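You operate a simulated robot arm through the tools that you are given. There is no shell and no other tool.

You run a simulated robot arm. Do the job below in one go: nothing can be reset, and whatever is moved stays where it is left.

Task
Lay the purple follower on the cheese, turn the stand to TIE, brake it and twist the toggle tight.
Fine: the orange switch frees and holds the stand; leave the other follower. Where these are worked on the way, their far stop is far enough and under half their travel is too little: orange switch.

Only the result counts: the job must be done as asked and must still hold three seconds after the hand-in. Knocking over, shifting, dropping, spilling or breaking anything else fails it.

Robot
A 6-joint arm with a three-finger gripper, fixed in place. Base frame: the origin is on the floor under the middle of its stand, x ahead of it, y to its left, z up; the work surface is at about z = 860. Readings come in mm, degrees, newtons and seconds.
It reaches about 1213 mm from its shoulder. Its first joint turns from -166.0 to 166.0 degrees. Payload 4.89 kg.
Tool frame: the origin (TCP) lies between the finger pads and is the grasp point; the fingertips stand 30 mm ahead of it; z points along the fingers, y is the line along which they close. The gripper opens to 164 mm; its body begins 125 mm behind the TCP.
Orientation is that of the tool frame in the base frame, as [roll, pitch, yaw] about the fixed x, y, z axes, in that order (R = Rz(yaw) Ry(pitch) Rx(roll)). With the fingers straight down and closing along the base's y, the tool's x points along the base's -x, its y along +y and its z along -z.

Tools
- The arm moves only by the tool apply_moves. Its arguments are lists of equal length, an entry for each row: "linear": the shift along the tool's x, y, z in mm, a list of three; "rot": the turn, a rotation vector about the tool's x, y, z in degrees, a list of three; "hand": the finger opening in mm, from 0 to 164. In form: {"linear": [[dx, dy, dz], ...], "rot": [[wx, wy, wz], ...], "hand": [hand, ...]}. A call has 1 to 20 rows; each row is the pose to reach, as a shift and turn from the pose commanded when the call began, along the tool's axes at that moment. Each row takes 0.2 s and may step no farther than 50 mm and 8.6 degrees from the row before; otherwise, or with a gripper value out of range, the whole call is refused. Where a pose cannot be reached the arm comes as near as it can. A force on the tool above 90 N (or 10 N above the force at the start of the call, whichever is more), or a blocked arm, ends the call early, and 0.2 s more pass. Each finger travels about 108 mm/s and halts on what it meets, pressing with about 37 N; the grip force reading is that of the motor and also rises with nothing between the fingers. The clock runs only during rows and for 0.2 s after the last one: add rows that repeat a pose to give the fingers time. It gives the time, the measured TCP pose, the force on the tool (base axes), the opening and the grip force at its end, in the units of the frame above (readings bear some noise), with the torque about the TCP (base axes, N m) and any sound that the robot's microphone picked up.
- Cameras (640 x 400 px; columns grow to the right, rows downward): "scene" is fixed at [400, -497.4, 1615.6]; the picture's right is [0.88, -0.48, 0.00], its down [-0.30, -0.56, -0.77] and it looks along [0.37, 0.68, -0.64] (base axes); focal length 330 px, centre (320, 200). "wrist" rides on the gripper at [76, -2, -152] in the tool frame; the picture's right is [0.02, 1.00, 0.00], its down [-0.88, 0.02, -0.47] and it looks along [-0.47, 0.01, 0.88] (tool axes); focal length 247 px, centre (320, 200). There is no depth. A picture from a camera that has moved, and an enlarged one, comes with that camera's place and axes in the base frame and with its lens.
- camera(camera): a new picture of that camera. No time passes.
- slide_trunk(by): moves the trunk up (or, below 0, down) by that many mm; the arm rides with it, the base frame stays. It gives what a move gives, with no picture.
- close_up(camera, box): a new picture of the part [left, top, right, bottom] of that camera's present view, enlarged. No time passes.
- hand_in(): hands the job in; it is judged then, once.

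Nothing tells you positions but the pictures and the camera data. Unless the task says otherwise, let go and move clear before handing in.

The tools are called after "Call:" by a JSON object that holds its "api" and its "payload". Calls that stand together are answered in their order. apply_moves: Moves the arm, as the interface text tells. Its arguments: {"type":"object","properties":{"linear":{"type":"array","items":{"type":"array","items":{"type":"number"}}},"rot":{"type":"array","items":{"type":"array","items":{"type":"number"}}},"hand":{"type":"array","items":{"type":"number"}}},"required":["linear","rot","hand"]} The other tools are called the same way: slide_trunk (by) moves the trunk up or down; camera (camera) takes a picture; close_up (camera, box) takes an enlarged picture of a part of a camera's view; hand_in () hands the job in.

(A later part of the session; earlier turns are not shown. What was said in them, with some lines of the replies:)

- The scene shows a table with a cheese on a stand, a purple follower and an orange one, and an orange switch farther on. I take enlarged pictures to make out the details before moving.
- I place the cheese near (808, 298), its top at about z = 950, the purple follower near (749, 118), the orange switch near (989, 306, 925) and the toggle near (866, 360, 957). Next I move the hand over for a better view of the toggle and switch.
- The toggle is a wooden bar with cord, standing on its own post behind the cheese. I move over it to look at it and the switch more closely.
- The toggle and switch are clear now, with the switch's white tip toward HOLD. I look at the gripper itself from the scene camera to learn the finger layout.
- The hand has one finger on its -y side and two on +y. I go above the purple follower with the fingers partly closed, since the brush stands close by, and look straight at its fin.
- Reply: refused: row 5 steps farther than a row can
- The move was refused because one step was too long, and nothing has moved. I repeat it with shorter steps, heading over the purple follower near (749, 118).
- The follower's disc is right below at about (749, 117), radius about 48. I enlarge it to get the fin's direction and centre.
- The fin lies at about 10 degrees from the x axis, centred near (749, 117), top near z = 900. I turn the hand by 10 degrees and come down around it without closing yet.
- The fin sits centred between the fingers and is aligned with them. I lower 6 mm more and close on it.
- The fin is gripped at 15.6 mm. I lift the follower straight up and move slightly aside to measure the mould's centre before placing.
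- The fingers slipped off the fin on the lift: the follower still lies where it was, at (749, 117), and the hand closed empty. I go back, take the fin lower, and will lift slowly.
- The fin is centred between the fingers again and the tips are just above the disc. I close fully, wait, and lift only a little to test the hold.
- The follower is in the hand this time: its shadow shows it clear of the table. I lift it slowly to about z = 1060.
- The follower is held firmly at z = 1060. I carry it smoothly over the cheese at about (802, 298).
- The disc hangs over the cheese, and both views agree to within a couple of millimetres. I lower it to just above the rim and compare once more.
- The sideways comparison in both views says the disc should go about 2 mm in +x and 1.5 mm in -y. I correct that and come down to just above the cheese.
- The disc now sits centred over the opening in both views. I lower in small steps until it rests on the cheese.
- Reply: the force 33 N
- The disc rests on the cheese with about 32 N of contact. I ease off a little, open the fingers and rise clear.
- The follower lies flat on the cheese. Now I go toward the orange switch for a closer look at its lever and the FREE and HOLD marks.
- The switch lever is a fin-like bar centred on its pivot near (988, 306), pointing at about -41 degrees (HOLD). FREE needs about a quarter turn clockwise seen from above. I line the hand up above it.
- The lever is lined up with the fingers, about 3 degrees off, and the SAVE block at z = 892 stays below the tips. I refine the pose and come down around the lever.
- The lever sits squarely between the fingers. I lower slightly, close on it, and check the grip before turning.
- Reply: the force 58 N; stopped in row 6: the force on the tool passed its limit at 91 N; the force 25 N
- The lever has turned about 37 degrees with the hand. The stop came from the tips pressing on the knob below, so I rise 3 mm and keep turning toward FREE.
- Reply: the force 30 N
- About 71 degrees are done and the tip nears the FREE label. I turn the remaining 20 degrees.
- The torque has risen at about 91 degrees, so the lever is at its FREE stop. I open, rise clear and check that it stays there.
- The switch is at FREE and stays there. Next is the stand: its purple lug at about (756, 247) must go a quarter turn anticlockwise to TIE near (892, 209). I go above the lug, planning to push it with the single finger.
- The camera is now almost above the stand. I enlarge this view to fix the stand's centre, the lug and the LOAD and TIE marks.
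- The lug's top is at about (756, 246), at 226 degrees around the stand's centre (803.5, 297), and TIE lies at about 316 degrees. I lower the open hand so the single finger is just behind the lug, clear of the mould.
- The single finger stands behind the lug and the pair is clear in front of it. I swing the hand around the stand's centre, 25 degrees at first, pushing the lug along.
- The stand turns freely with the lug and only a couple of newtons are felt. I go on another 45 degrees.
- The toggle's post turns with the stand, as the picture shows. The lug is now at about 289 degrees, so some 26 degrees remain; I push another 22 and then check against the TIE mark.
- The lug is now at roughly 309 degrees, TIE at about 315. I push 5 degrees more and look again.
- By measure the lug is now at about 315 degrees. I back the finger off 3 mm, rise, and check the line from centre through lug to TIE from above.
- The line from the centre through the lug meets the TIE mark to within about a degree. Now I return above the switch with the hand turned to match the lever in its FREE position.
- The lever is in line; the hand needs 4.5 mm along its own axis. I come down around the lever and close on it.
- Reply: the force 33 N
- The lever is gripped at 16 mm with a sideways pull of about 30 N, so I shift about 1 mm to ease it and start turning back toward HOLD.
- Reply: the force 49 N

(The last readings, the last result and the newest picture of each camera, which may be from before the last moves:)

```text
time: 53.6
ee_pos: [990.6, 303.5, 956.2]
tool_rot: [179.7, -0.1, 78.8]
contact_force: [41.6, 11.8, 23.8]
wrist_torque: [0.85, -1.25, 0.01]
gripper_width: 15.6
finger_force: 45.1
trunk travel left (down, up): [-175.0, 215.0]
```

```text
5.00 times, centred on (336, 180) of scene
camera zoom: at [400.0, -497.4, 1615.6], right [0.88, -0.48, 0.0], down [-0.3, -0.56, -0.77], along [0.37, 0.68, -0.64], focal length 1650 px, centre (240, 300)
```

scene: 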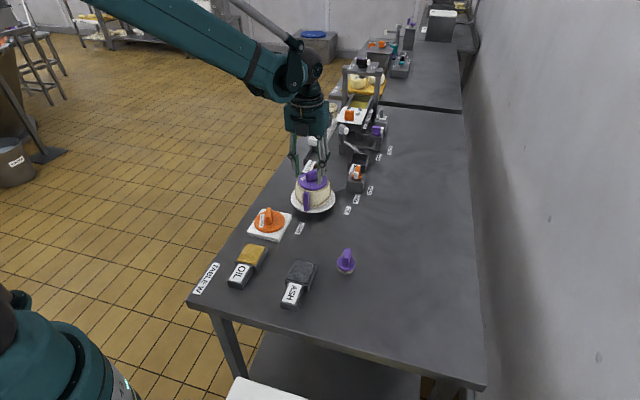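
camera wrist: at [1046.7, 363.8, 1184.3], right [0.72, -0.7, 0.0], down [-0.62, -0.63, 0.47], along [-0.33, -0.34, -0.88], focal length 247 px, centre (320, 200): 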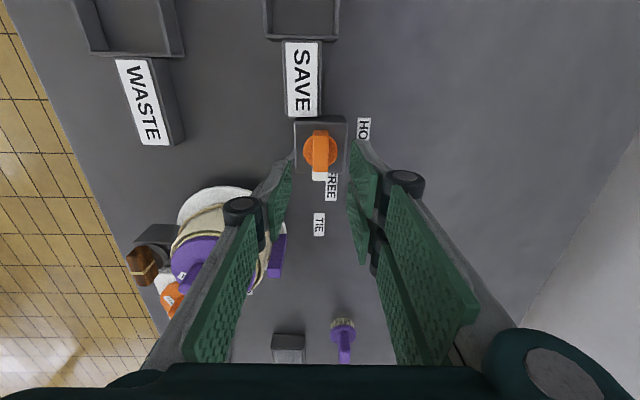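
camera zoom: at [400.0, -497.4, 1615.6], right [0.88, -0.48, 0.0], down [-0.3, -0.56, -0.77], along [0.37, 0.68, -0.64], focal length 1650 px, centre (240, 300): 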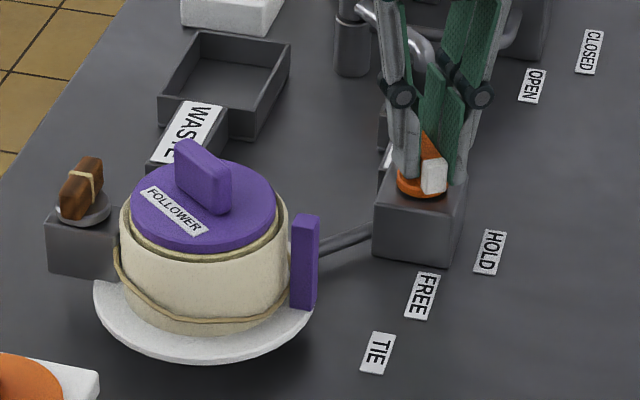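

The lever follows (34 degrees turned); the side force shows the hand should sit about 2 mm further in +x. I correct that while turning on.

Call:
{"api": "apply_moves", "payload": {"linear": [[0.9, 1.9, -1], [0.9, 1.9, -1], [0.9, 1.9, -1], [0.9, 1.9, -1], [0.9, 1.9, -1]], "rot": [[0, 0, 0], [0, 0, -7], [0, 0, -14], [0, 0, -21], [0, 0, -28]], "hand": [0, 0, 0, 0, 0]}}

Call:
{"api": "close_up", "payload": {"camera": "scene", "box": [272, 140, 400, 220]}}

```text
time: 54.8
ee_pos: [990.2, 304.0, 955.7]
tool_rot: [180.0, -0.1, 106.8]
contact_force: [-35.5, 4.3, -27.9]
wrist_torque: [0.08, 0.79, 0.0]
gripper_width: 16.4
finger_force: 44.9
trunk travel left (down, up): [-175.0, 215.0]
```

```text
5.00 times, centred on (336, 180) of scene
camera zoom: at [400.0, -497.4, 1615.6], right [0.88, -0.48, 0.0], down [-0.3, -0.56, -0.77], along [0.37, 0.68, -0.64], focal length 1650 px, centre (240, 300)
```

zoom: 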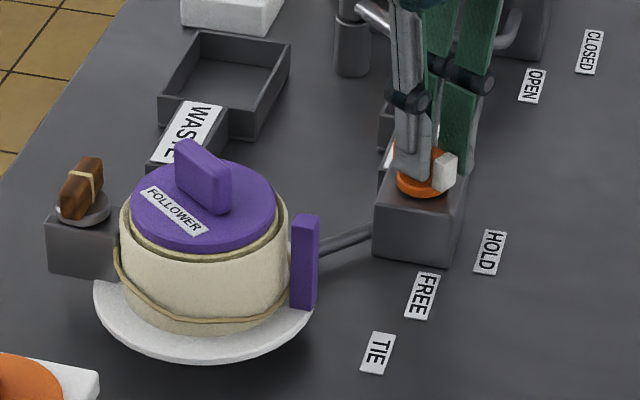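

About 62 degrees are done. I shift 1 mm back to ease the side force and turn the last 29 degrees to the HOLD stop.

Call:
{"api": "apply_moves", "payload": {"linear": [[0.3, -0.9, 0.6], [0.3, -0.9, 0.6], [0.3, -0.9, 0.6], [0.3, -0.9, 0.6], [0.3, -0.9, 0.6], [0.3, -0.9, 0.6]], "rot": [[0, 0, 0], [0, 0, -7], [0, 0, -14], [0, 0, -21], [0, 0, -28], [0, 0, -29.5]], "hand": [0, 0, 0, 0, 0, 0]}}

Call:
{"api": "camera", "payload": {"camera": "wrist"}}

Call:
{"api": "close_up", "payload": {"camera": "scene", "box": [272, 140, 400, 220]}}

```text
time: 56.2
ee_pos: [989.8, 303.3, 957.6]
tool_rot: [179.9, 0.1, 136.2]
contact_force: [-20.4, 1.1, -19.5]
wrist_torque: [-0.1, 0.43, -1.35]
gripper_width: 15.9
finger_force: 45.1
trunk travel left (down, up): [-175.0, 215.0]
```

```text
taken
camera wrist: at [934.0, 356.5, 1110.1], right [0.68, 0.74, 0.0], down [0.65, -0.6, 0.48], along [0.35, -0.32, -0.88], focal length 247 px, centre (320, 200)
```

wrist: 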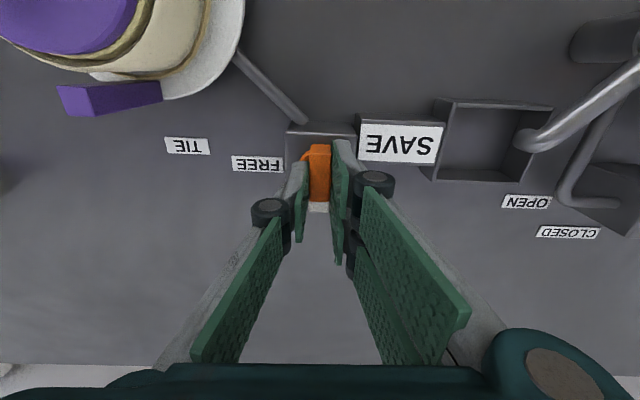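

```text
5.00 times, centred on (336, 180) of scene
camera zoom: at [400.0, -497.4, 1615.6], right [0.88, -0.48, 0.0], down [-0.3, -0.56, -0.77], along [0.37, 0.68, -0.64], focal length 1650 px, centre (240, 300)
```

zoom: 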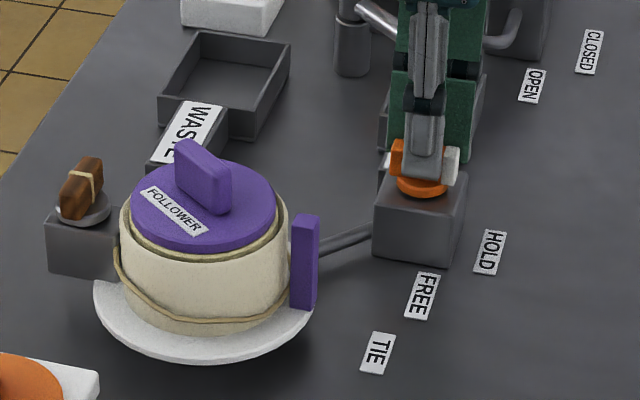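

The torque shows the lever is at its HOLD stop again. I open, rise and head to look down at the toggle, which now stands near (744, 359).

Call:
{"api": "apply_moves", "payload": {"linear": [[0, 0, 0], [0, 0, 0], [0, 0, 0], [0, 0, -15], [0, 0, -45], [0, 0, -80], [0, 0, -120], [0, 0, -150], [0, 0, -150]], "rot": [[0, 0, 0], [0, 0, 0], [0, 0, 0], [0, 0, 0], [0, 0, 0], [0, 0, 0], [0, 0, 0], [0, 0, 0], [0, 0, 0]], "hand": [25, 45, 45, 45, 45, 45, 45, 45, 45]}}

Call:
{"api": "camera", "payload": {"camera": "wrist"}}

Call:
{"api": "close_up", "payload": {"camera": "scene", "box": [272, 140, 400, 220]}}

Call:
{"api": "close_up", "payload": {"camera": "scene", "box": [265, 160, 329, 200]}}

```text
time: 58.2
ee_pos: [988.9, 303.6, 1107.6]
tool_rot: [179.8, 0.1, 136.1]
contact_force: [-0.9, 0.2, -0.1]
wrist_torque: [0.01, -0.1, 0.0]
gripper_width: 45.0
finger_force: 0.0
trunk travel left (down, up): [-175.0, 215.0]
```

```text
taken
camera wrist: at [932.2, 355.9, 1260.2], right [0.68, 0.74, 0.0], down [0.65, -0.6, 0.47], along [0.35, -0.32, -0.88], focal length 247 px, centre (320, 200)
```

wrist: 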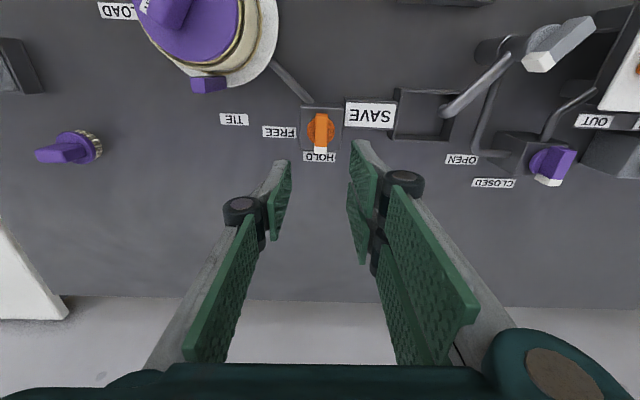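

```text
5.00 times, centred on (336, 180) of scene
camera zoom: at [400.0, -497.4, 1615.6], right [0.88, -0.48, 0.0], down [-0.3, -0.56, -0.77], along [0.37, 0.68, -0.64], focal length 1650 px, centre (240, 300)
```

zoom: 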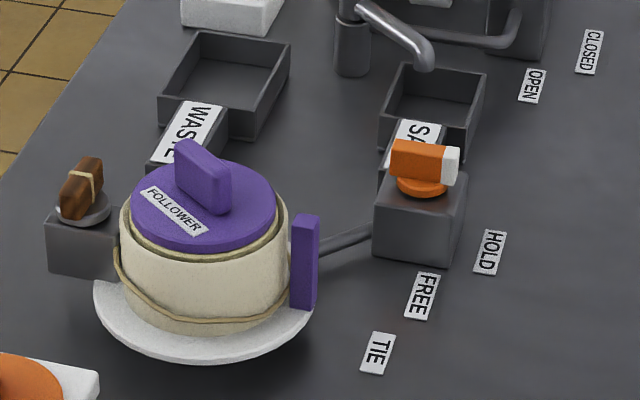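

```text
10.00 times, centred on (297, 180) of scene
camera zoom: at [400.0, -497.4, 1615.6], right [0.88, -0.48, 0.0], down [-0.3, -0.56, -0.77], along [0.37, 0.68, -0.64], focal length 3299 px, centre (550, 400)
```

zoom: 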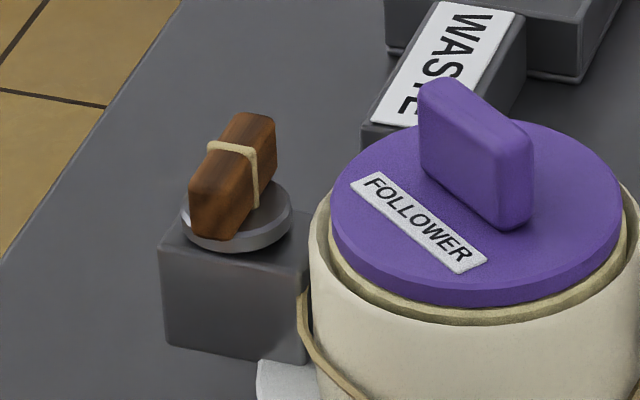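

The switch is at HOLD with its tip on the mark, and the stand has kept TIE. I now move above the toggle near (743, 359) with the single finger on the mould side.

Call:
{"api": "apply_moves", "payload": {"linear": [[18, -11, 0], [36, -22, 0], [54, -33, 0], [72, -44, 0], [90, -54.5, 0], [108, -65.5, 0], [126, -76.5, 0], [144, -87, 0], [162, -98, 0], [180, -109, 0], [198, -120, 5], [215.6, -130.6, 12], [215.6, -130.6, 12]], "rot": [[0, 0, -7.5], [0, 0, -15], [0, 0, -22.5], [0, 0, -30], [0, 0, -37.5], [0, 0, -45], [0, 0, -52.5], [0, 0, -60], [0, 0, -67.5], [0, 0, -75], [0, 0, -82], [0, 0, -87], [0, 0, -87]], "hand": [45, 45, 45, 45, 45, 45, 45, 45, 45, 45, 45, 45, 45]}}

Call:
{"api": "camera", "payload": {"camera": "wrist"}}

Call:
{"api": "close_up", "payload": {"camera": "wrist", "box": [230, 80, 410, 192]}}

```text
time: 61.0
ee_pos: [743.7, 357.4, 1095.3]
tool_rot: [-180.0, 0.1, -136.8]
contact_force: [-0.7, 0.5, 0.5]
wrist_torque: [0.03, -0.03, 0.0]
gripper_width: 44.9
finger_force: 0.1
trunk travel left (down, up): [-175.0, 215.0]
```

```text
taken
camera wrist: at [688.2, 305.2, 1248.7], right [-0.7, 0.71, 0.0], down [0.63, 0.62, 0.47], along [0.34, 0.33, -0.88], focal length 247 px, centre (320, 200)
```

wrist: 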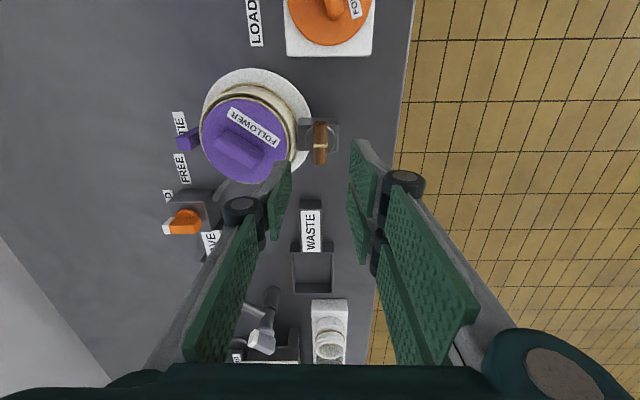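

```text
3.56 times, centred on (320, 136) of wrist
camera zoom: at [688.2, 305.2, 1248.7], right [-0.7, 0.71, 0.0], down [0.63, 0.62, 0.47], along [0.34, 0.33, -0.88], focal length 878 px, centre (320, 428)
```

zoom: 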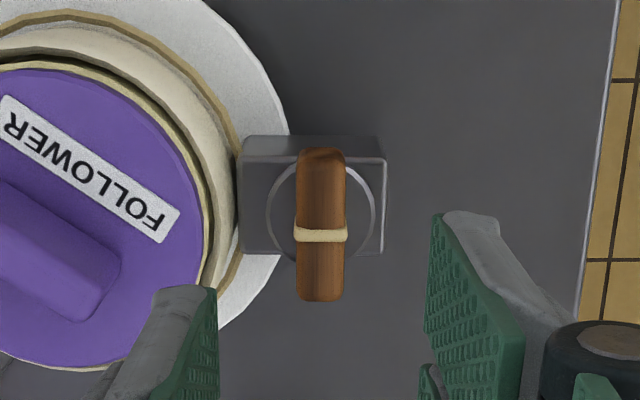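

The bar is square to the fingers, centred near (744, 358), with the mould rim about 33 mm off its axis. I shift 9 mm toward the bar's near end, narrow the fingers and come down around it.

Call:
{"api": "apply_moves", "payload": {"linear": [[4, 0, 25], [9, 0, 55], [9, 0, 85], [9, 0, 100], [9, 0, 110], [9, 0, 115], [9, 0, 115]], "rot": [[0, 0, 0], [0, 0, 0], [0, 0, 0], [0, 0, 0], [0, 0, 0], [0, 0, 0], [0, 0, 0]], "hand": [36, 32, 32, 32, 32, 32, 32]}}

Call:
{"api": "camera", "payload": {"camera": "wrist"}}

Call:
{"api": "close_up", "payload": {"camera": "wrist", "box": [230, 120, 410, 232]}}

Call:
{"api": "close_up", "payload": {"camera": "scene", "box": [262, 140, 342, 190]}}

```text
time: 62.6
ee_pos: [738.2, 351.3, 980.2]
tool_rot: [-179.9, 0.2, -136.9]
contact_force: [3.4, 1.6, 16.5]
wrist_torque: [-0.17, -0.49, 0.1]
gripper_width: 31.8
finger_force: 0.1
trunk travel left (down, up): [-175.0, 215.0]
```

```text
taken
camera wrist: at [683.3, 299.4, 1133.2], right [-0.7, 0.71, 0.0], down [0.63, 0.62, 0.48], along [0.34, 0.33, -0.88], focal length 247 px, centre (320, 200)
```

wrist: 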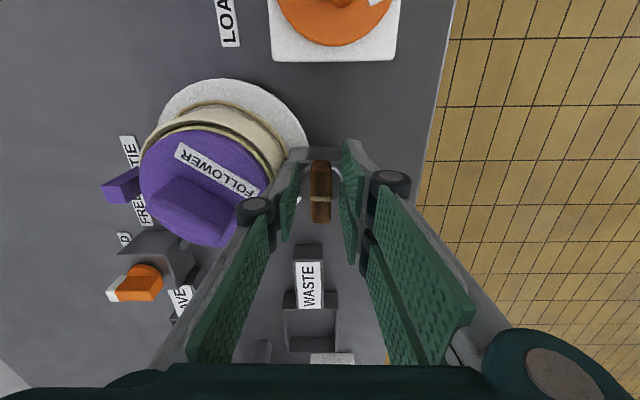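

```text
3.56 times, centred on (320, 176) of wrist
camera zoom: at [683.3, 299.4, 1133.2], right [-0.7, 0.71, 0.0], down [0.63, 0.62, 0.48], along [0.34, 0.33, -0.88], focal length 878 px, centre (320, 285)
```

zoom: 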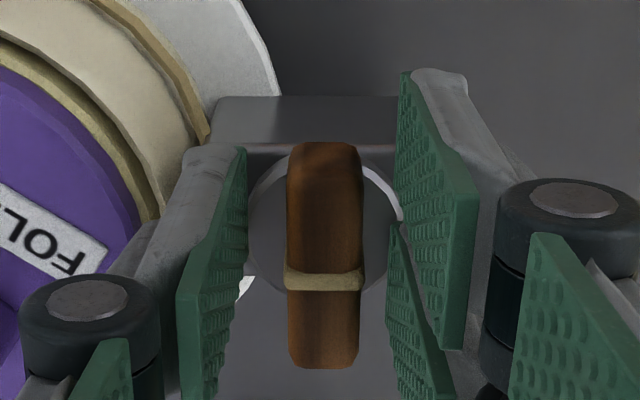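

```text
8.00 times, centred on (302, 165) of scene
camera zoom: at [400.0, -497.4, 1615.6], right [0.88, -0.48, 0.0], down [-0.3, -0.56, -0.77], along [0.37, 0.68, -0.64], focal length 2639 px, centre (464, 480)
```

zoom: 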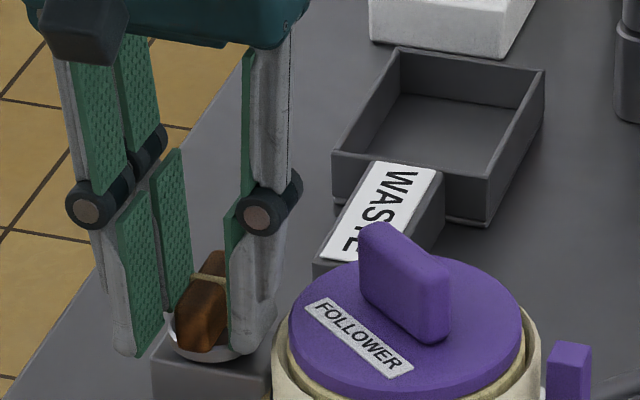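

A light upward contact of about 16 N shows the tips touching the disc under the bar. I rise 3 mm and close on the bar.

Call:
{"api": "apply_moves", "payload": {"linear": [[0, 0, -3], [0, 0, -3], [0, 0, -3], [0, 0, -3], [0, 0, -3]], "rot": [[0, 0, 0], [0, 0, 0], [0, 0, 0], [0, 0, 0], [0, 0, 0]], "hand": [32, 20, 0, 0, 0]}}

Call:
{"api": "close_up", "payload": {"camera": "wrist", "box": [230, 120, 410, 232]}}

Call:
{"api": "close_up", "payload": {"camera": "scene", "box": [262, 140, 342, 190]}}

```text
time: 63.8
ee_pos: [737.4, 352.6, 981.8]
tool_rot: [-179.9, 0.1, -136.9]
contact_force: [-12.1, 11.6, -12.2]
wrist_torque: [0.69, -0.04, 0.2]
gripper_width: 15.7
finger_force: 44.9
trunk travel left (down, up): [-175.0, 215.0]
```

```text
3.56 times, centred on (320, 176) of wrist
camera zoom: at [683.2, 300.7, 1134.8], right [-0.7, 0.71, 0.0], down [0.63, 0.62, 0.47], along [0.34, 0.33, -0.88], focal length 878 px, centre (320, 285)
```

zoom: 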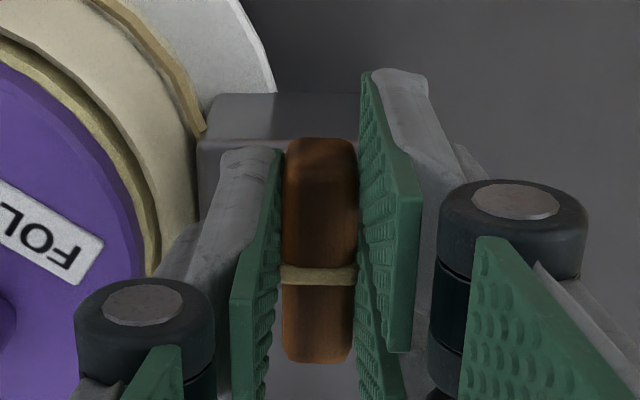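

```text
8.00 times, centred on (302, 165) of scene
camera zoom: at [400.0, -497.4, 1615.6], right [0.88, -0.48, 0.0], down [-0.3, -0.56, -0.77], along [0.37, 0.68, -0.64], focal length 2639 px, centre (464, 480)
```

zoom: 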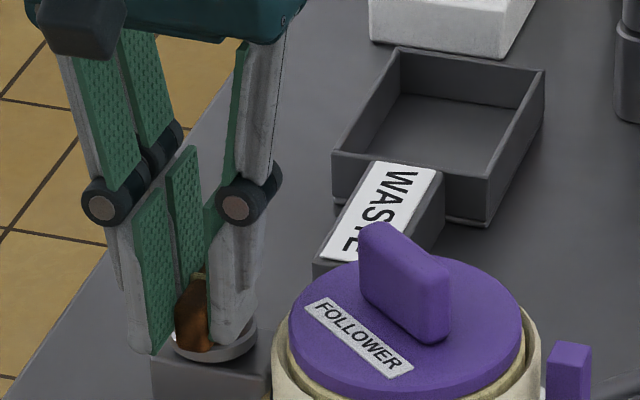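

The bar is gripped at 15.7 mm. I try a small clockwise twist of 15 degrees, seen from above, about the toggle's axis and read the torque.

Call:
{"api": "apply_moves", "payload": {"linear": [[-0.03, 0.7, 0], [-0.12, 1.4, 0], [-0.27, 2.07, 0], [-0.27, 2.07, 0]], "rot": [[0, 0, 5], [0, 0, 10], [0, 0, 15], [0, 0, 15]], "hand": [0, 0, 0, 0]}}

Call:
{"api": "close_up", "payload": {"camera": "wrist", "box": [230, 120, 410, 232]}}

Call:
{"api": "close_up", "payload": {"camera": "scene", "box": [262, 140, 342, 190]}}

```text
time: 64.8
ee_pos: [736.3, 355.6, 982.6]
tool_rot: [-179.9, 0.0, -151.9]
contact_force: [-21.9, 19.7, -30.8]
wrist_torque: [0.61, 0.36, 0.26]
gripper_width: 16.0
finger_force: 44.6
trunk travel left (down, up): [-175.0, 215.0]
```

```text
3.56 times, centred on (320, 176) of wrist
camera zoom: at [669.9, 319.1, 1134.9], right [-0.49, 0.87, 0.0], down [0.77, 0.43, 0.47], along [0.41, 0.23, -0.88], focal length 878 px, centre (320, 285)
```

zoom: 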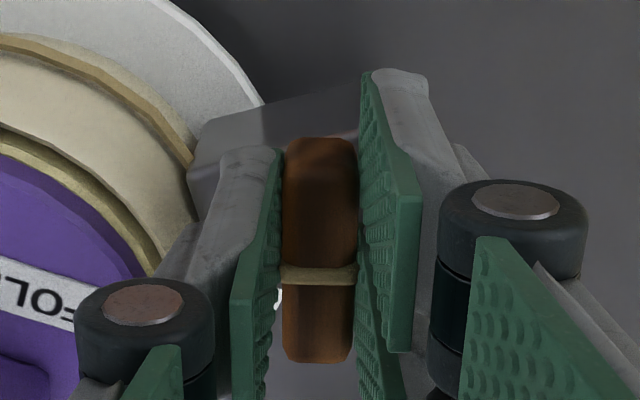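

```text
8.00 times, centred on (302, 165) of scene
camera zoom: at [400.0, -497.4, 1615.6], right [0.88, -0.48, 0.0], down [-0.3, -0.56, -0.77], along [0.37, 0.68, -0.64], focal length 2639 px, centre (464, 480)
```

zoom: 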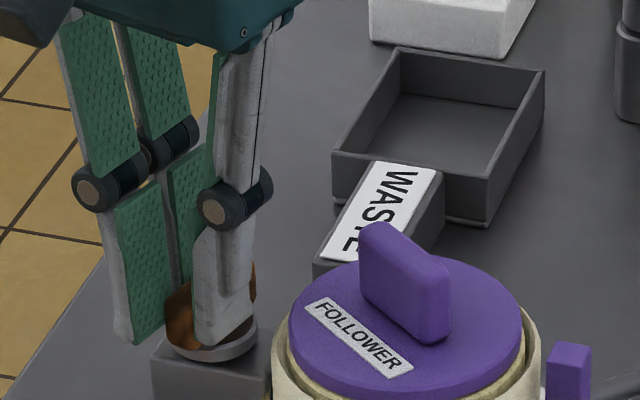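

The bar turns clockwise with little torque while its post stays put. I ease the side force slightly and twist another 30 degrees.

Call:
{"api": "apply_moves", "payload": {"linear": [[0.26, 1.6, 0.8], [0.13, 2.4, 0.8], [-0.1, 3.2, 0.8], [-0.4, 4.0, 0.8], [-0.8, 4.75, 0.8], [-0.8, 4.75, 0.8]], "rot": [[0, 0, 6], [0, 0, 12], [0, 0, 18], [0, 0, 24], [0, 0, 30], [0, 0, 30]], "hand": [0, 0, 0, 0, 0, 0]}}

Call:
{"api": "close_up", "payload": {"camera": "wrist", "box": [230, 120, 410, 232]}}

Call:
{"api": "close_up", "payload": {"camera": "scene", "box": [262, 140, 358, 200]}}

```text
time: 66.2
ee_pos: [734.2, 360.2, 981.5]
tool_rot: [-180.0, 0.2, 178.0]
contact_force: [-19.2, 26.7, -3.3]
wrist_torque: [0.72, 0.03, 0.3]
gripper_width: 15.9
finger_force: 45.3
trunk travel left (down, up): [-175.0, 215.0]
```

```text
3.56 times, centred on (320, 176) of wrist
camera zoom: at [658.1, 362.0, 1134.8], right [0.01, 1.0, 0.0], down [0.88, -0.01, 0.48], along [0.48, -0.01, -0.88], focal length 878 px, centre (320, 285)
```

zoom: 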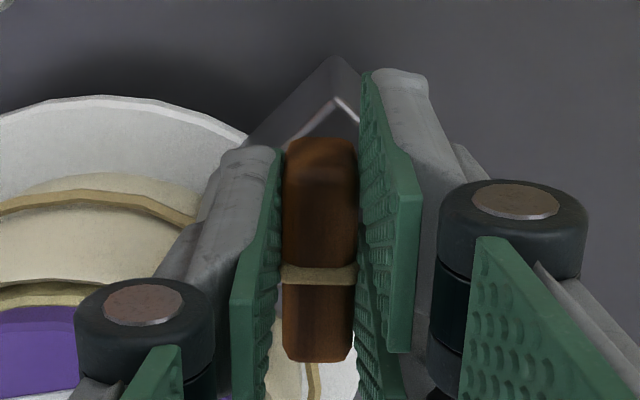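

```text
6.67 times, centred on (310, 170) of scene
camera zoom: at [400.0, -497.4, 1615.6], right [0.88, -0.48, 0.0], down [-0.3, -0.56, -0.77], along [0.37, 0.68, -0.64], focal length 2200 px, centre (387, 400)
```

zoom: 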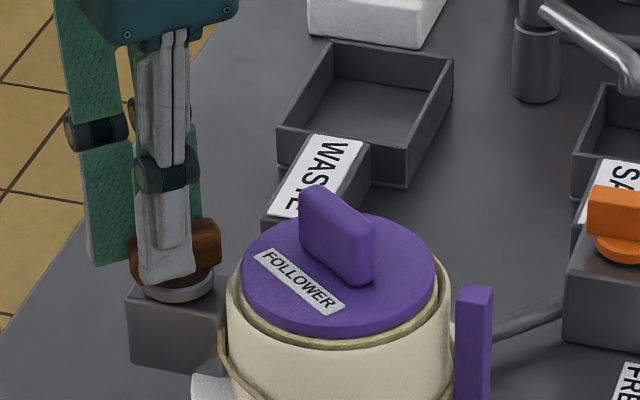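

45 degrees of clockwise twist are done and the stand holds still. I keep twisting another 45 degrees, watching for the stop.

Call:
{"api": "apply_moves", "payload": {"linear": [[0.46, 1.54, 0], [0.33, 2.36, 0], [0.1, 3.17, 0], [-0.2, 3.95, 0], [-0.6, 4.7, 0], [-1.0, 5.4, 0], [-1.5, 6.05, 0], [-1.8, 6.4, 0], [-1.8, 6.4, 0]], "rot": [[0, 0, 6], [0, 0, 12], [0, 0, 18], [0, 0, 24], [0, 0, 30], [0, 0, 36], [0, 0, 42], [0, 0, 45], [0, 0, 45]], "hand": [0, 0, 0, 0, 0, 0, 0, 0, 0]}}

Call:
{"api": "camera", "payload": {"camera": "wrist"}}

Call:
{"api": "close_up", "payload": {"camera": "scene", "box": [262, 140, 358, 200]}}

```text
time: 68.2
ee_pos: [737.4, 367.9, 981.6]
tool_rot: [179.8, 0.0, 133.1]
contact_force: [1.2, 32.8, 9.4]
wrist_torque: [0.41, -0.56, 0.24]
gripper_width: 15.8
finger_force: 45.1
trunk travel left (down, up): [-175.0, 215.0]
```

```text
taken
camera wrist: at [683.6, 422.1, 1134.8], right [0.72, 0.7, 0.0], down [0.61, -0.63, 0.47], along [0.33, -0.34, -0.88], focal length 247 px, centre (320, 200)
```

wrist: 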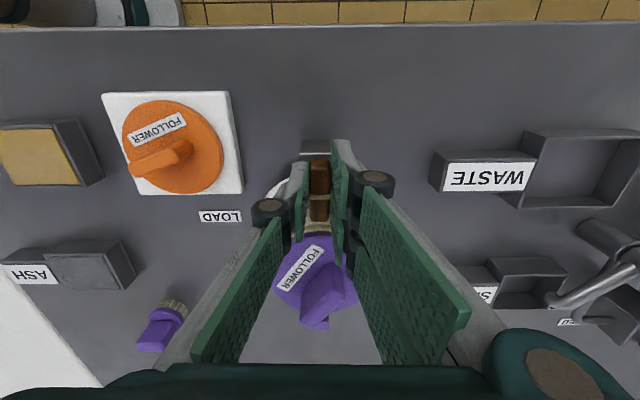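

```text
6.67 times, centred on (310, 170) of scene
camera zoom: at [400.0, -497.4, 1615.6], right [0.88, -0.48, 0.0], down [-0.3, -0.56, -0.77], along [0.37, 0.68, -0.64], focal length 2200 px, centre (387, 400)
```

zoom: 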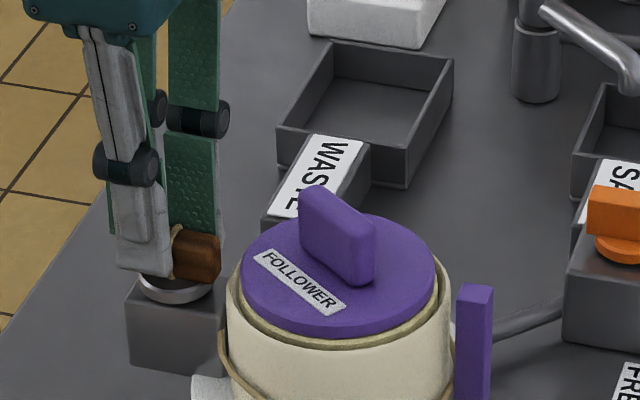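

A quarter turn is done with no stop yet. Before going on I regrip the bar 8 mm further out, so that the finger pair stays clear of the mould rim.

Call:
{"api": "apply_moves", "payload": {"linear": [[0, 0.6, 0], [0, 0.6, 0], [4, 0.6, 0], [8, 0.6, 0], [8, 0.6, 0], [8, 0.6, 0], [8, 0.6, 0]], "rot": [[0, 0, 0], [0, 0, 0], [0, 0, 0], [0, 0, 0], [0, 0, 0], [0, 0, 0], [0, 0, 0]], "hand": [28, 28, 28, 28, 12, 0, 0]}}

Call:
{"api": "close_up", "payload": {"camera": "wrist", "box": [230, 120, 410, 232]}}

Call:
{"api": "close_up", "payload": {"camera": "scene", "box": [262, 140, 358, 200]}}

```text
time: 69.8
ee_pos: [732.4, 370.5, 982.5]
tool_rot: [180.0, 0.2, 133.1]
contact_force: [2.4, -1.4, -0.5]
wrist_torque: [-0.28, -0.24, 0.0]
gripper_width: 15.7
finger_force: 45.4
trunk travel left (down, up): [-175.0, 215.0]
```

```text
3.56 times, centred on (320, 176) of wrist
camera zoom: at [679.2, 427.0, 1135.0], right [0.71, 0.7, 0.0], down [0.61, -0.63, 0.47], along [0.33, -0.34, -0.88], focal length 878 px, centre (320, 285)
```

zoom: 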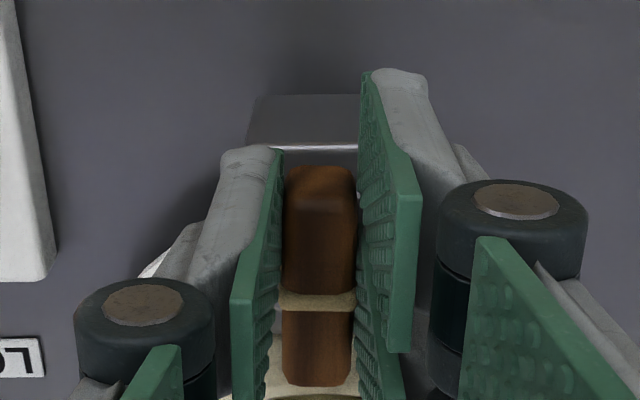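

```text
6.67 times, centred on (310, 170) of scene
camera zoom: at [400.0, -497.4, 1615.6], right [0.88, -0.48, 0.0], down [-0.3, -0.56, -0.77], along [0.37, 0.68, -0.64], focal length 2200 px, centre (387, 400)
```

zoom: 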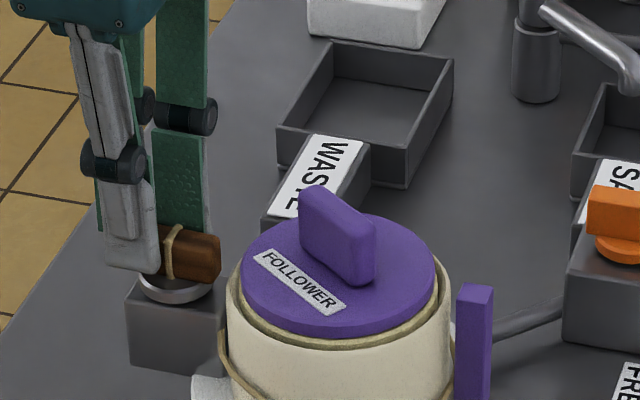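

The regrip is clean with almost no side force, and the bar's centre is about 16 mm from the grasp point. I twist on another 30 degrees clockwise about the axis.

Call:
{"api": "apply_moves", "payload": {"linear": [[-0.06, 1.44, 0], [-0.25, 2.87, 0], [-0.56, 4.27, 0], [-1.0, 5.64, 0], [-1.55, 6.97, 0], [-2.21, 8.25, 0], [-2.21, 8.25, 0]], "rot": [[0, 0, 5], [0, 0, 10], [0, 0, 15], [0, 0, 20], [0, 0, 25], [0, 0, 30], [0, 0, 30]], "hand": [0, 0, 0, 0, 0, 0, 0]}}

Call:
{"api": "close_up", "payload": {"camera": "wrist", "box": [230, 120, 410, 232]}}

Call:
{"api": "close_up", "payload": {"camera": "scene", "box": [262, 140, 358, 200]}}

```text
time: 71.4
ee_pos: [740.5, 375.7, 983.5]
tool_rot: [179.8, 0.1, 103.1]
contact_force: [22.8, 8.0, 29.8]
wrist_torque: [-0.27, -0.69, 2.11]
gripper_width: 16.2
finger_force: 44.8
trunk travel left (down, up): [-175.0, 215.0]
```

```text
3.56 times, centred on (320, 176) of wrist
camera zoom: at [721.0, 450.4, 1135.0], right [0.97, 0.25, 0.0], down [0.22, -0.85, 0.47], along [0.12, -0.46, -0.88], focal length 878 px, centre (320, 285)
```

zoom: 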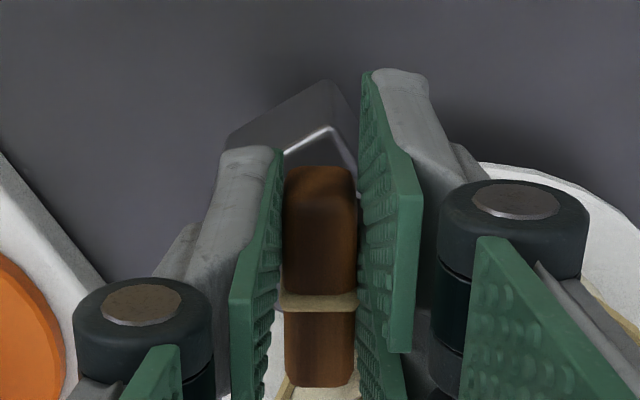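

```text
6.67 times, centred on (310, 170) of scene
camera zoom: at [400.0, -497.4, 1615.6], right [0.88, -0.48, 0.0], down [-0.3, -0.56, -0.77], along [0.37, 0.68, -0.64], focal length 2200 px, centre (387, 400)
```

zoom: 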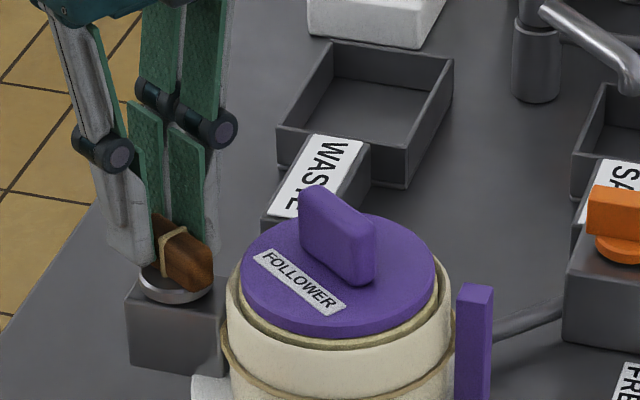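

The torque has jumped to about 2 N m at 120 degrees of twist, which looks like the tight stop. I press 3 degrees further to confirm.

Call:
{"api": "apply_moves", "payload": {"linear": [[-0.02, 0.43, 0.5], [-0.04, 0.86, 0.5], [-0.04, 0.86, 0.5]], "rot": [[0, 0, 1.5], [0, 0, 3], [0, 0, 3]], "hand": [0, 0, 0]}}

Call:
{"api": "close_up", "payload": {"camera": "wrist", "box": [230, 120, 410, 232]}}

Call:
{"api": "close_up", "payload": {"camera": "scene", "box": [262, 140, 358, 200]}}

```text
time: 72.2
ee_pos: [739.6, 374.7, 982.3]
tool_rot: [179.8, 0.0, 100.2]
contact_force: [28.0, 14.3, 34.0]
wrist_torque: [-0.11, -0.85, 2.22]
gripper_width: 18.1
finger_force: 44.6
trunk travel left (down, up): [-175.0, 215.0]
```

```text
3.56 times, centred on (320, 176) of wrist
camera zoom: at [725.4, 451.4, 1134.0], right [0.98, 0.2, 0.0], down [0.17, -0.86, 0.47], along [0.1, -0.46, -0.88], focal length 878 px, centre (320, 285)
```

zoom: 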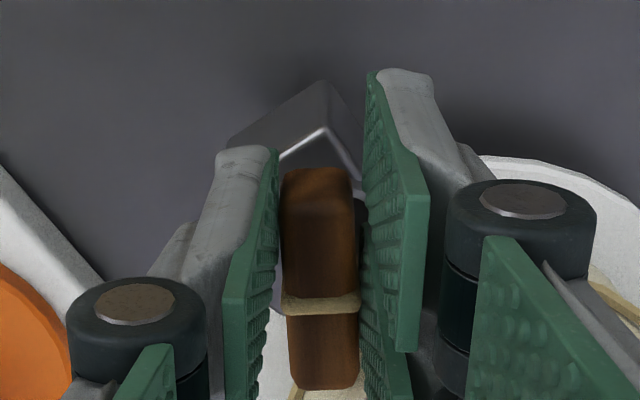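

```text
6.67 times, centred on (310, 170) of scene
camera zoom: at [400.0, -497.4, 1615.6], right [0.88, -0.48, 0.0], down [-0.3, -0.56, -0.77], along [0.37, 0.68, -0.64], focal length 2200 px, centre (387, 400)
```

zoom: 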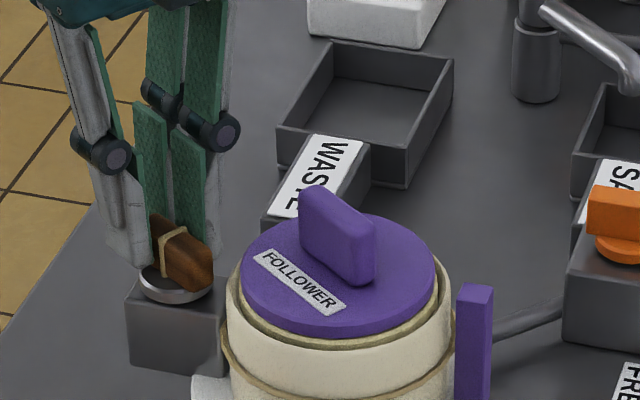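

The bar no longer follows and begins to skew in the fingers, so the toggle is at its tight stop. I turn back the 3 degrees, open just enough and rise straight up.

Call:
{"api": "apply_moves", "payload": {"linear": [[0, -0.6, -0.5], [0, -0.6, -0.5], [0, -0.6, -0.5], [0, -0.6, -15], [0, -0.6, -45], [0, -0.6, -85], [0, -0.6, -120], [0, -0.6, -120]], "rot": [[0, 0, -2], [0, 0, -2], [0, 0, -2], [0, 0, -2], [0, 0, -2], [0, 0, -2], [0, 0, -2], [0, 0, -2]], "hand": [18, 26, 26, 26, 26, 26, 26, 26]}}

Call:
{"api": "camera", "payload": {"camera": "wrist"}}

Call:
{"api": "close_up", "payload": {"camera": "scene", "box": [262, 140, 390, 220]}}

Call:
{"api": "close_up", "payload": {"camera": "scene", "box": [265, 160, 329, 200]}}

```text
time: 74.0
ee_pos: [738.2, 376.8, 1103.5]
tool_rot: [179.8, 0.0, 102.0]
contact_force: [0.6, -0.5, 0.7]
wrist_torque: [0.04, -0.1, -0.01]
gripper_width: 26.2
finger_force: 0.1
trunk travel left (down, up): [-175.0, 215.0]
```

```text
taken
camera wrist: at [720.9, 451.9, 1256.0], right [0.97, 0.23, 0.0], down [0.2, -0.86, 0.47], along [0.11, -0.46, -0.88], focal length 247 px, centre (320, 200)
```

wrist: 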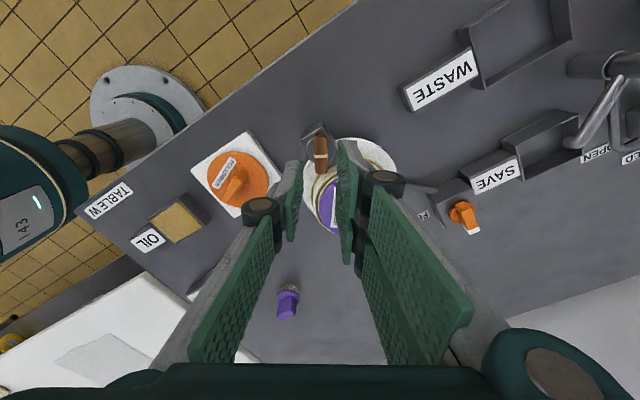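

```text
5.00 times, centred on (326, 180) of scene
camera zoom: at [400.0, -497.4, 1615.6], right [0.88, -0.48, 0.0], down [-0.3, -0.56, -0.77], along [0.37, 0.68, -0.64], focal length 1650 px, centre (290, 300)
```

zoom: 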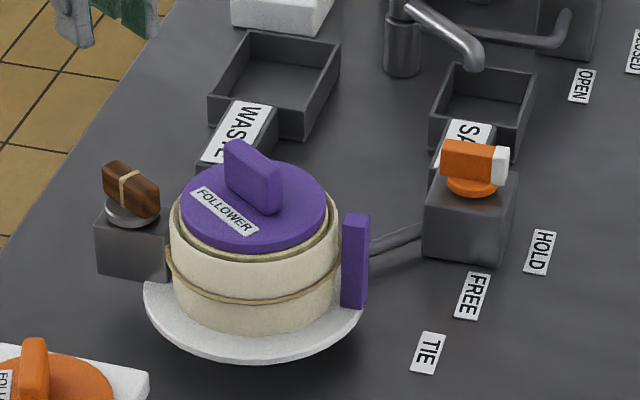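

```text
10.00 times, centred on (297, 180) of scene
camera zoom: at [400.0, -497.4, 1615.6], right [0.88, -0.48, 0.0], down [-0.3, -0.56, -0.77], along [0.37, 0.68, -0.64], focal length 3299 px, centre (550, 400)
```

zoom: 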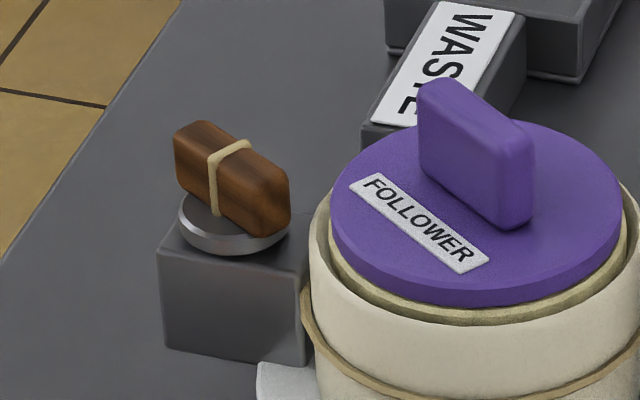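

The toggle stays twisted after release and the cord now runs taut around the mould. I move over the stand for a final check of the TIE position, the follower and the brake.

Call:
{"api": "apply_moves", "payload": {"linear": [[-10.6, 12.3, -1], [-21.2, 24.5, -2], [-31.7, 36.8, -4], [-42.3, 49, -6], [-52.9, 61.3, -8], [-63.5, 73.6, -8], [-74, 85.9, -8], [-84.6, 98, -8], [-95.2, 110.4, -8], [-105.8, 122.7, -8], [-105.8, 122.7, -8]], "rot": [[0, 0, -7.8], [0, 0, -15.6], [0, 0, -23.4], [0, 0, -31.2], [0, 0, -39], [0, 0, -46.8], [0, 0, -54.6], [0, 0, -62.4], [0, 0, -70.2], [0, 0, -78], [0, 0, -78]], "hand": [26, 30, 40, 50, 60, 70, 80, 90, 100, 100, 100]}}

Call:
{"api": "camera", "payload": {"camera": "wrist"}}

Call:
{"api": "close_up", "payload": {"camera": "wrist", "box": [200, 0, 440, 150]}}

Call:
{"api": "camera", "payload": {"camera": "scene"}}

```text
time: 76.4
ee_pos: [880.7, 296.6, 1107.9]
tool_rot: [-179.9, 0.1, -179.9]
contact_force: [0.7, 0.1, -1.2]
wrist_torque: [0.01, 0.02, 0.02]
gripper_width: 100.2
finger_force: 0.1
trunk travel left (down, up): [-175.0, 215.0]
```

```text
taken
camera wrist: at [805.3, 296.4, 1262.1], right [-0.03, 1.0, 0.0], down [0.88, 0.02, 0.48], along [0.48, 0.01, -0.88], focal length 247 px, centre (320, 200)
```

wrist: 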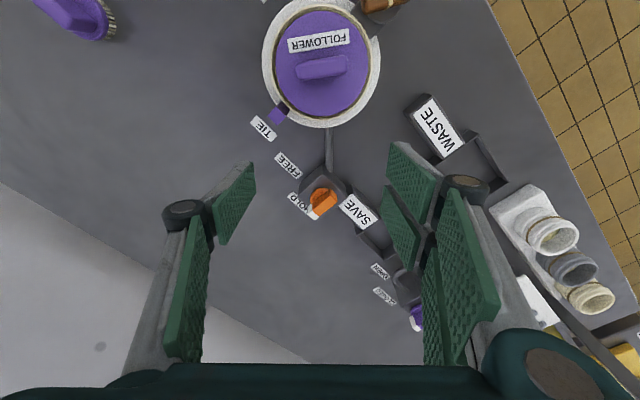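

```text
2.67 times, centred on (320, 75) of wrist
camera zoom: at [805.3, 296.4, 1262.1], right [-0.03, 1.0, 0.0], down [0.88, 0.02, 0.48], along [0.48, 0.01, -0.88], focal length 659 px, centre (320, 533)
```

zoom: 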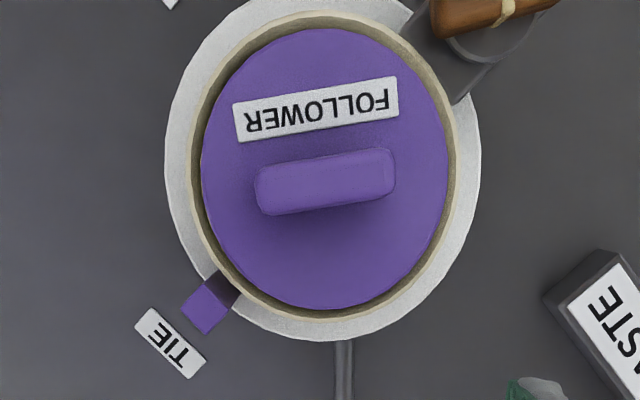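

```text
taken
```

scene: 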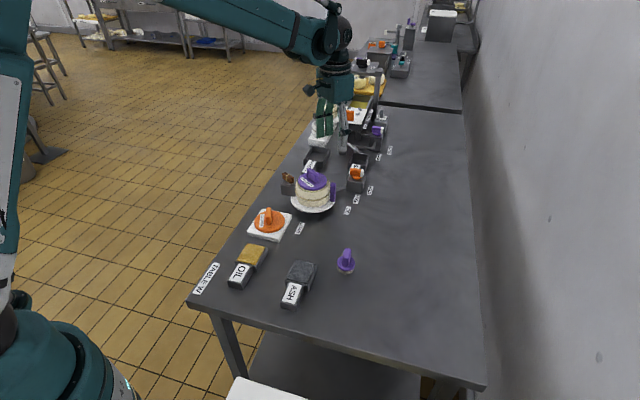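

The follower lies centred on the cheese, the lug points at TIE to about a degree, the switch is at HOLD, and the toggle is held at its tight stop. The hand is open and clear and the other follower is untouched, so I hand in.

Call:
{"api": "hand_in", "payload": {}}

```text
The job is handed in.
```

I finished all four steps and handed the job in, but I don't have the verdict. I checked everything in the pictures just before handing in:

- **Follower:** the purple follower lies flat and centred on the cheese. My first grip slipped off its fin, but the follower stayed where it was and the second grip held.
- **Stand:** I freed it with the orange switch and turned it about 88 degrees. Its lug now lines up with TIE to within about 1.5 degrees.
- **Brake:** the orange switch is back at its HOLD stop. The stand did not move while I twisted the toggle.
- **Toggle:** I twisted it about 120 degrees clockwise until it would go no further. It stayed there after I let go, and the cord now runs taut around the mould.

I didn't touch the orange follower, and the pictures show nothing else shifted. The hand is open and clear.
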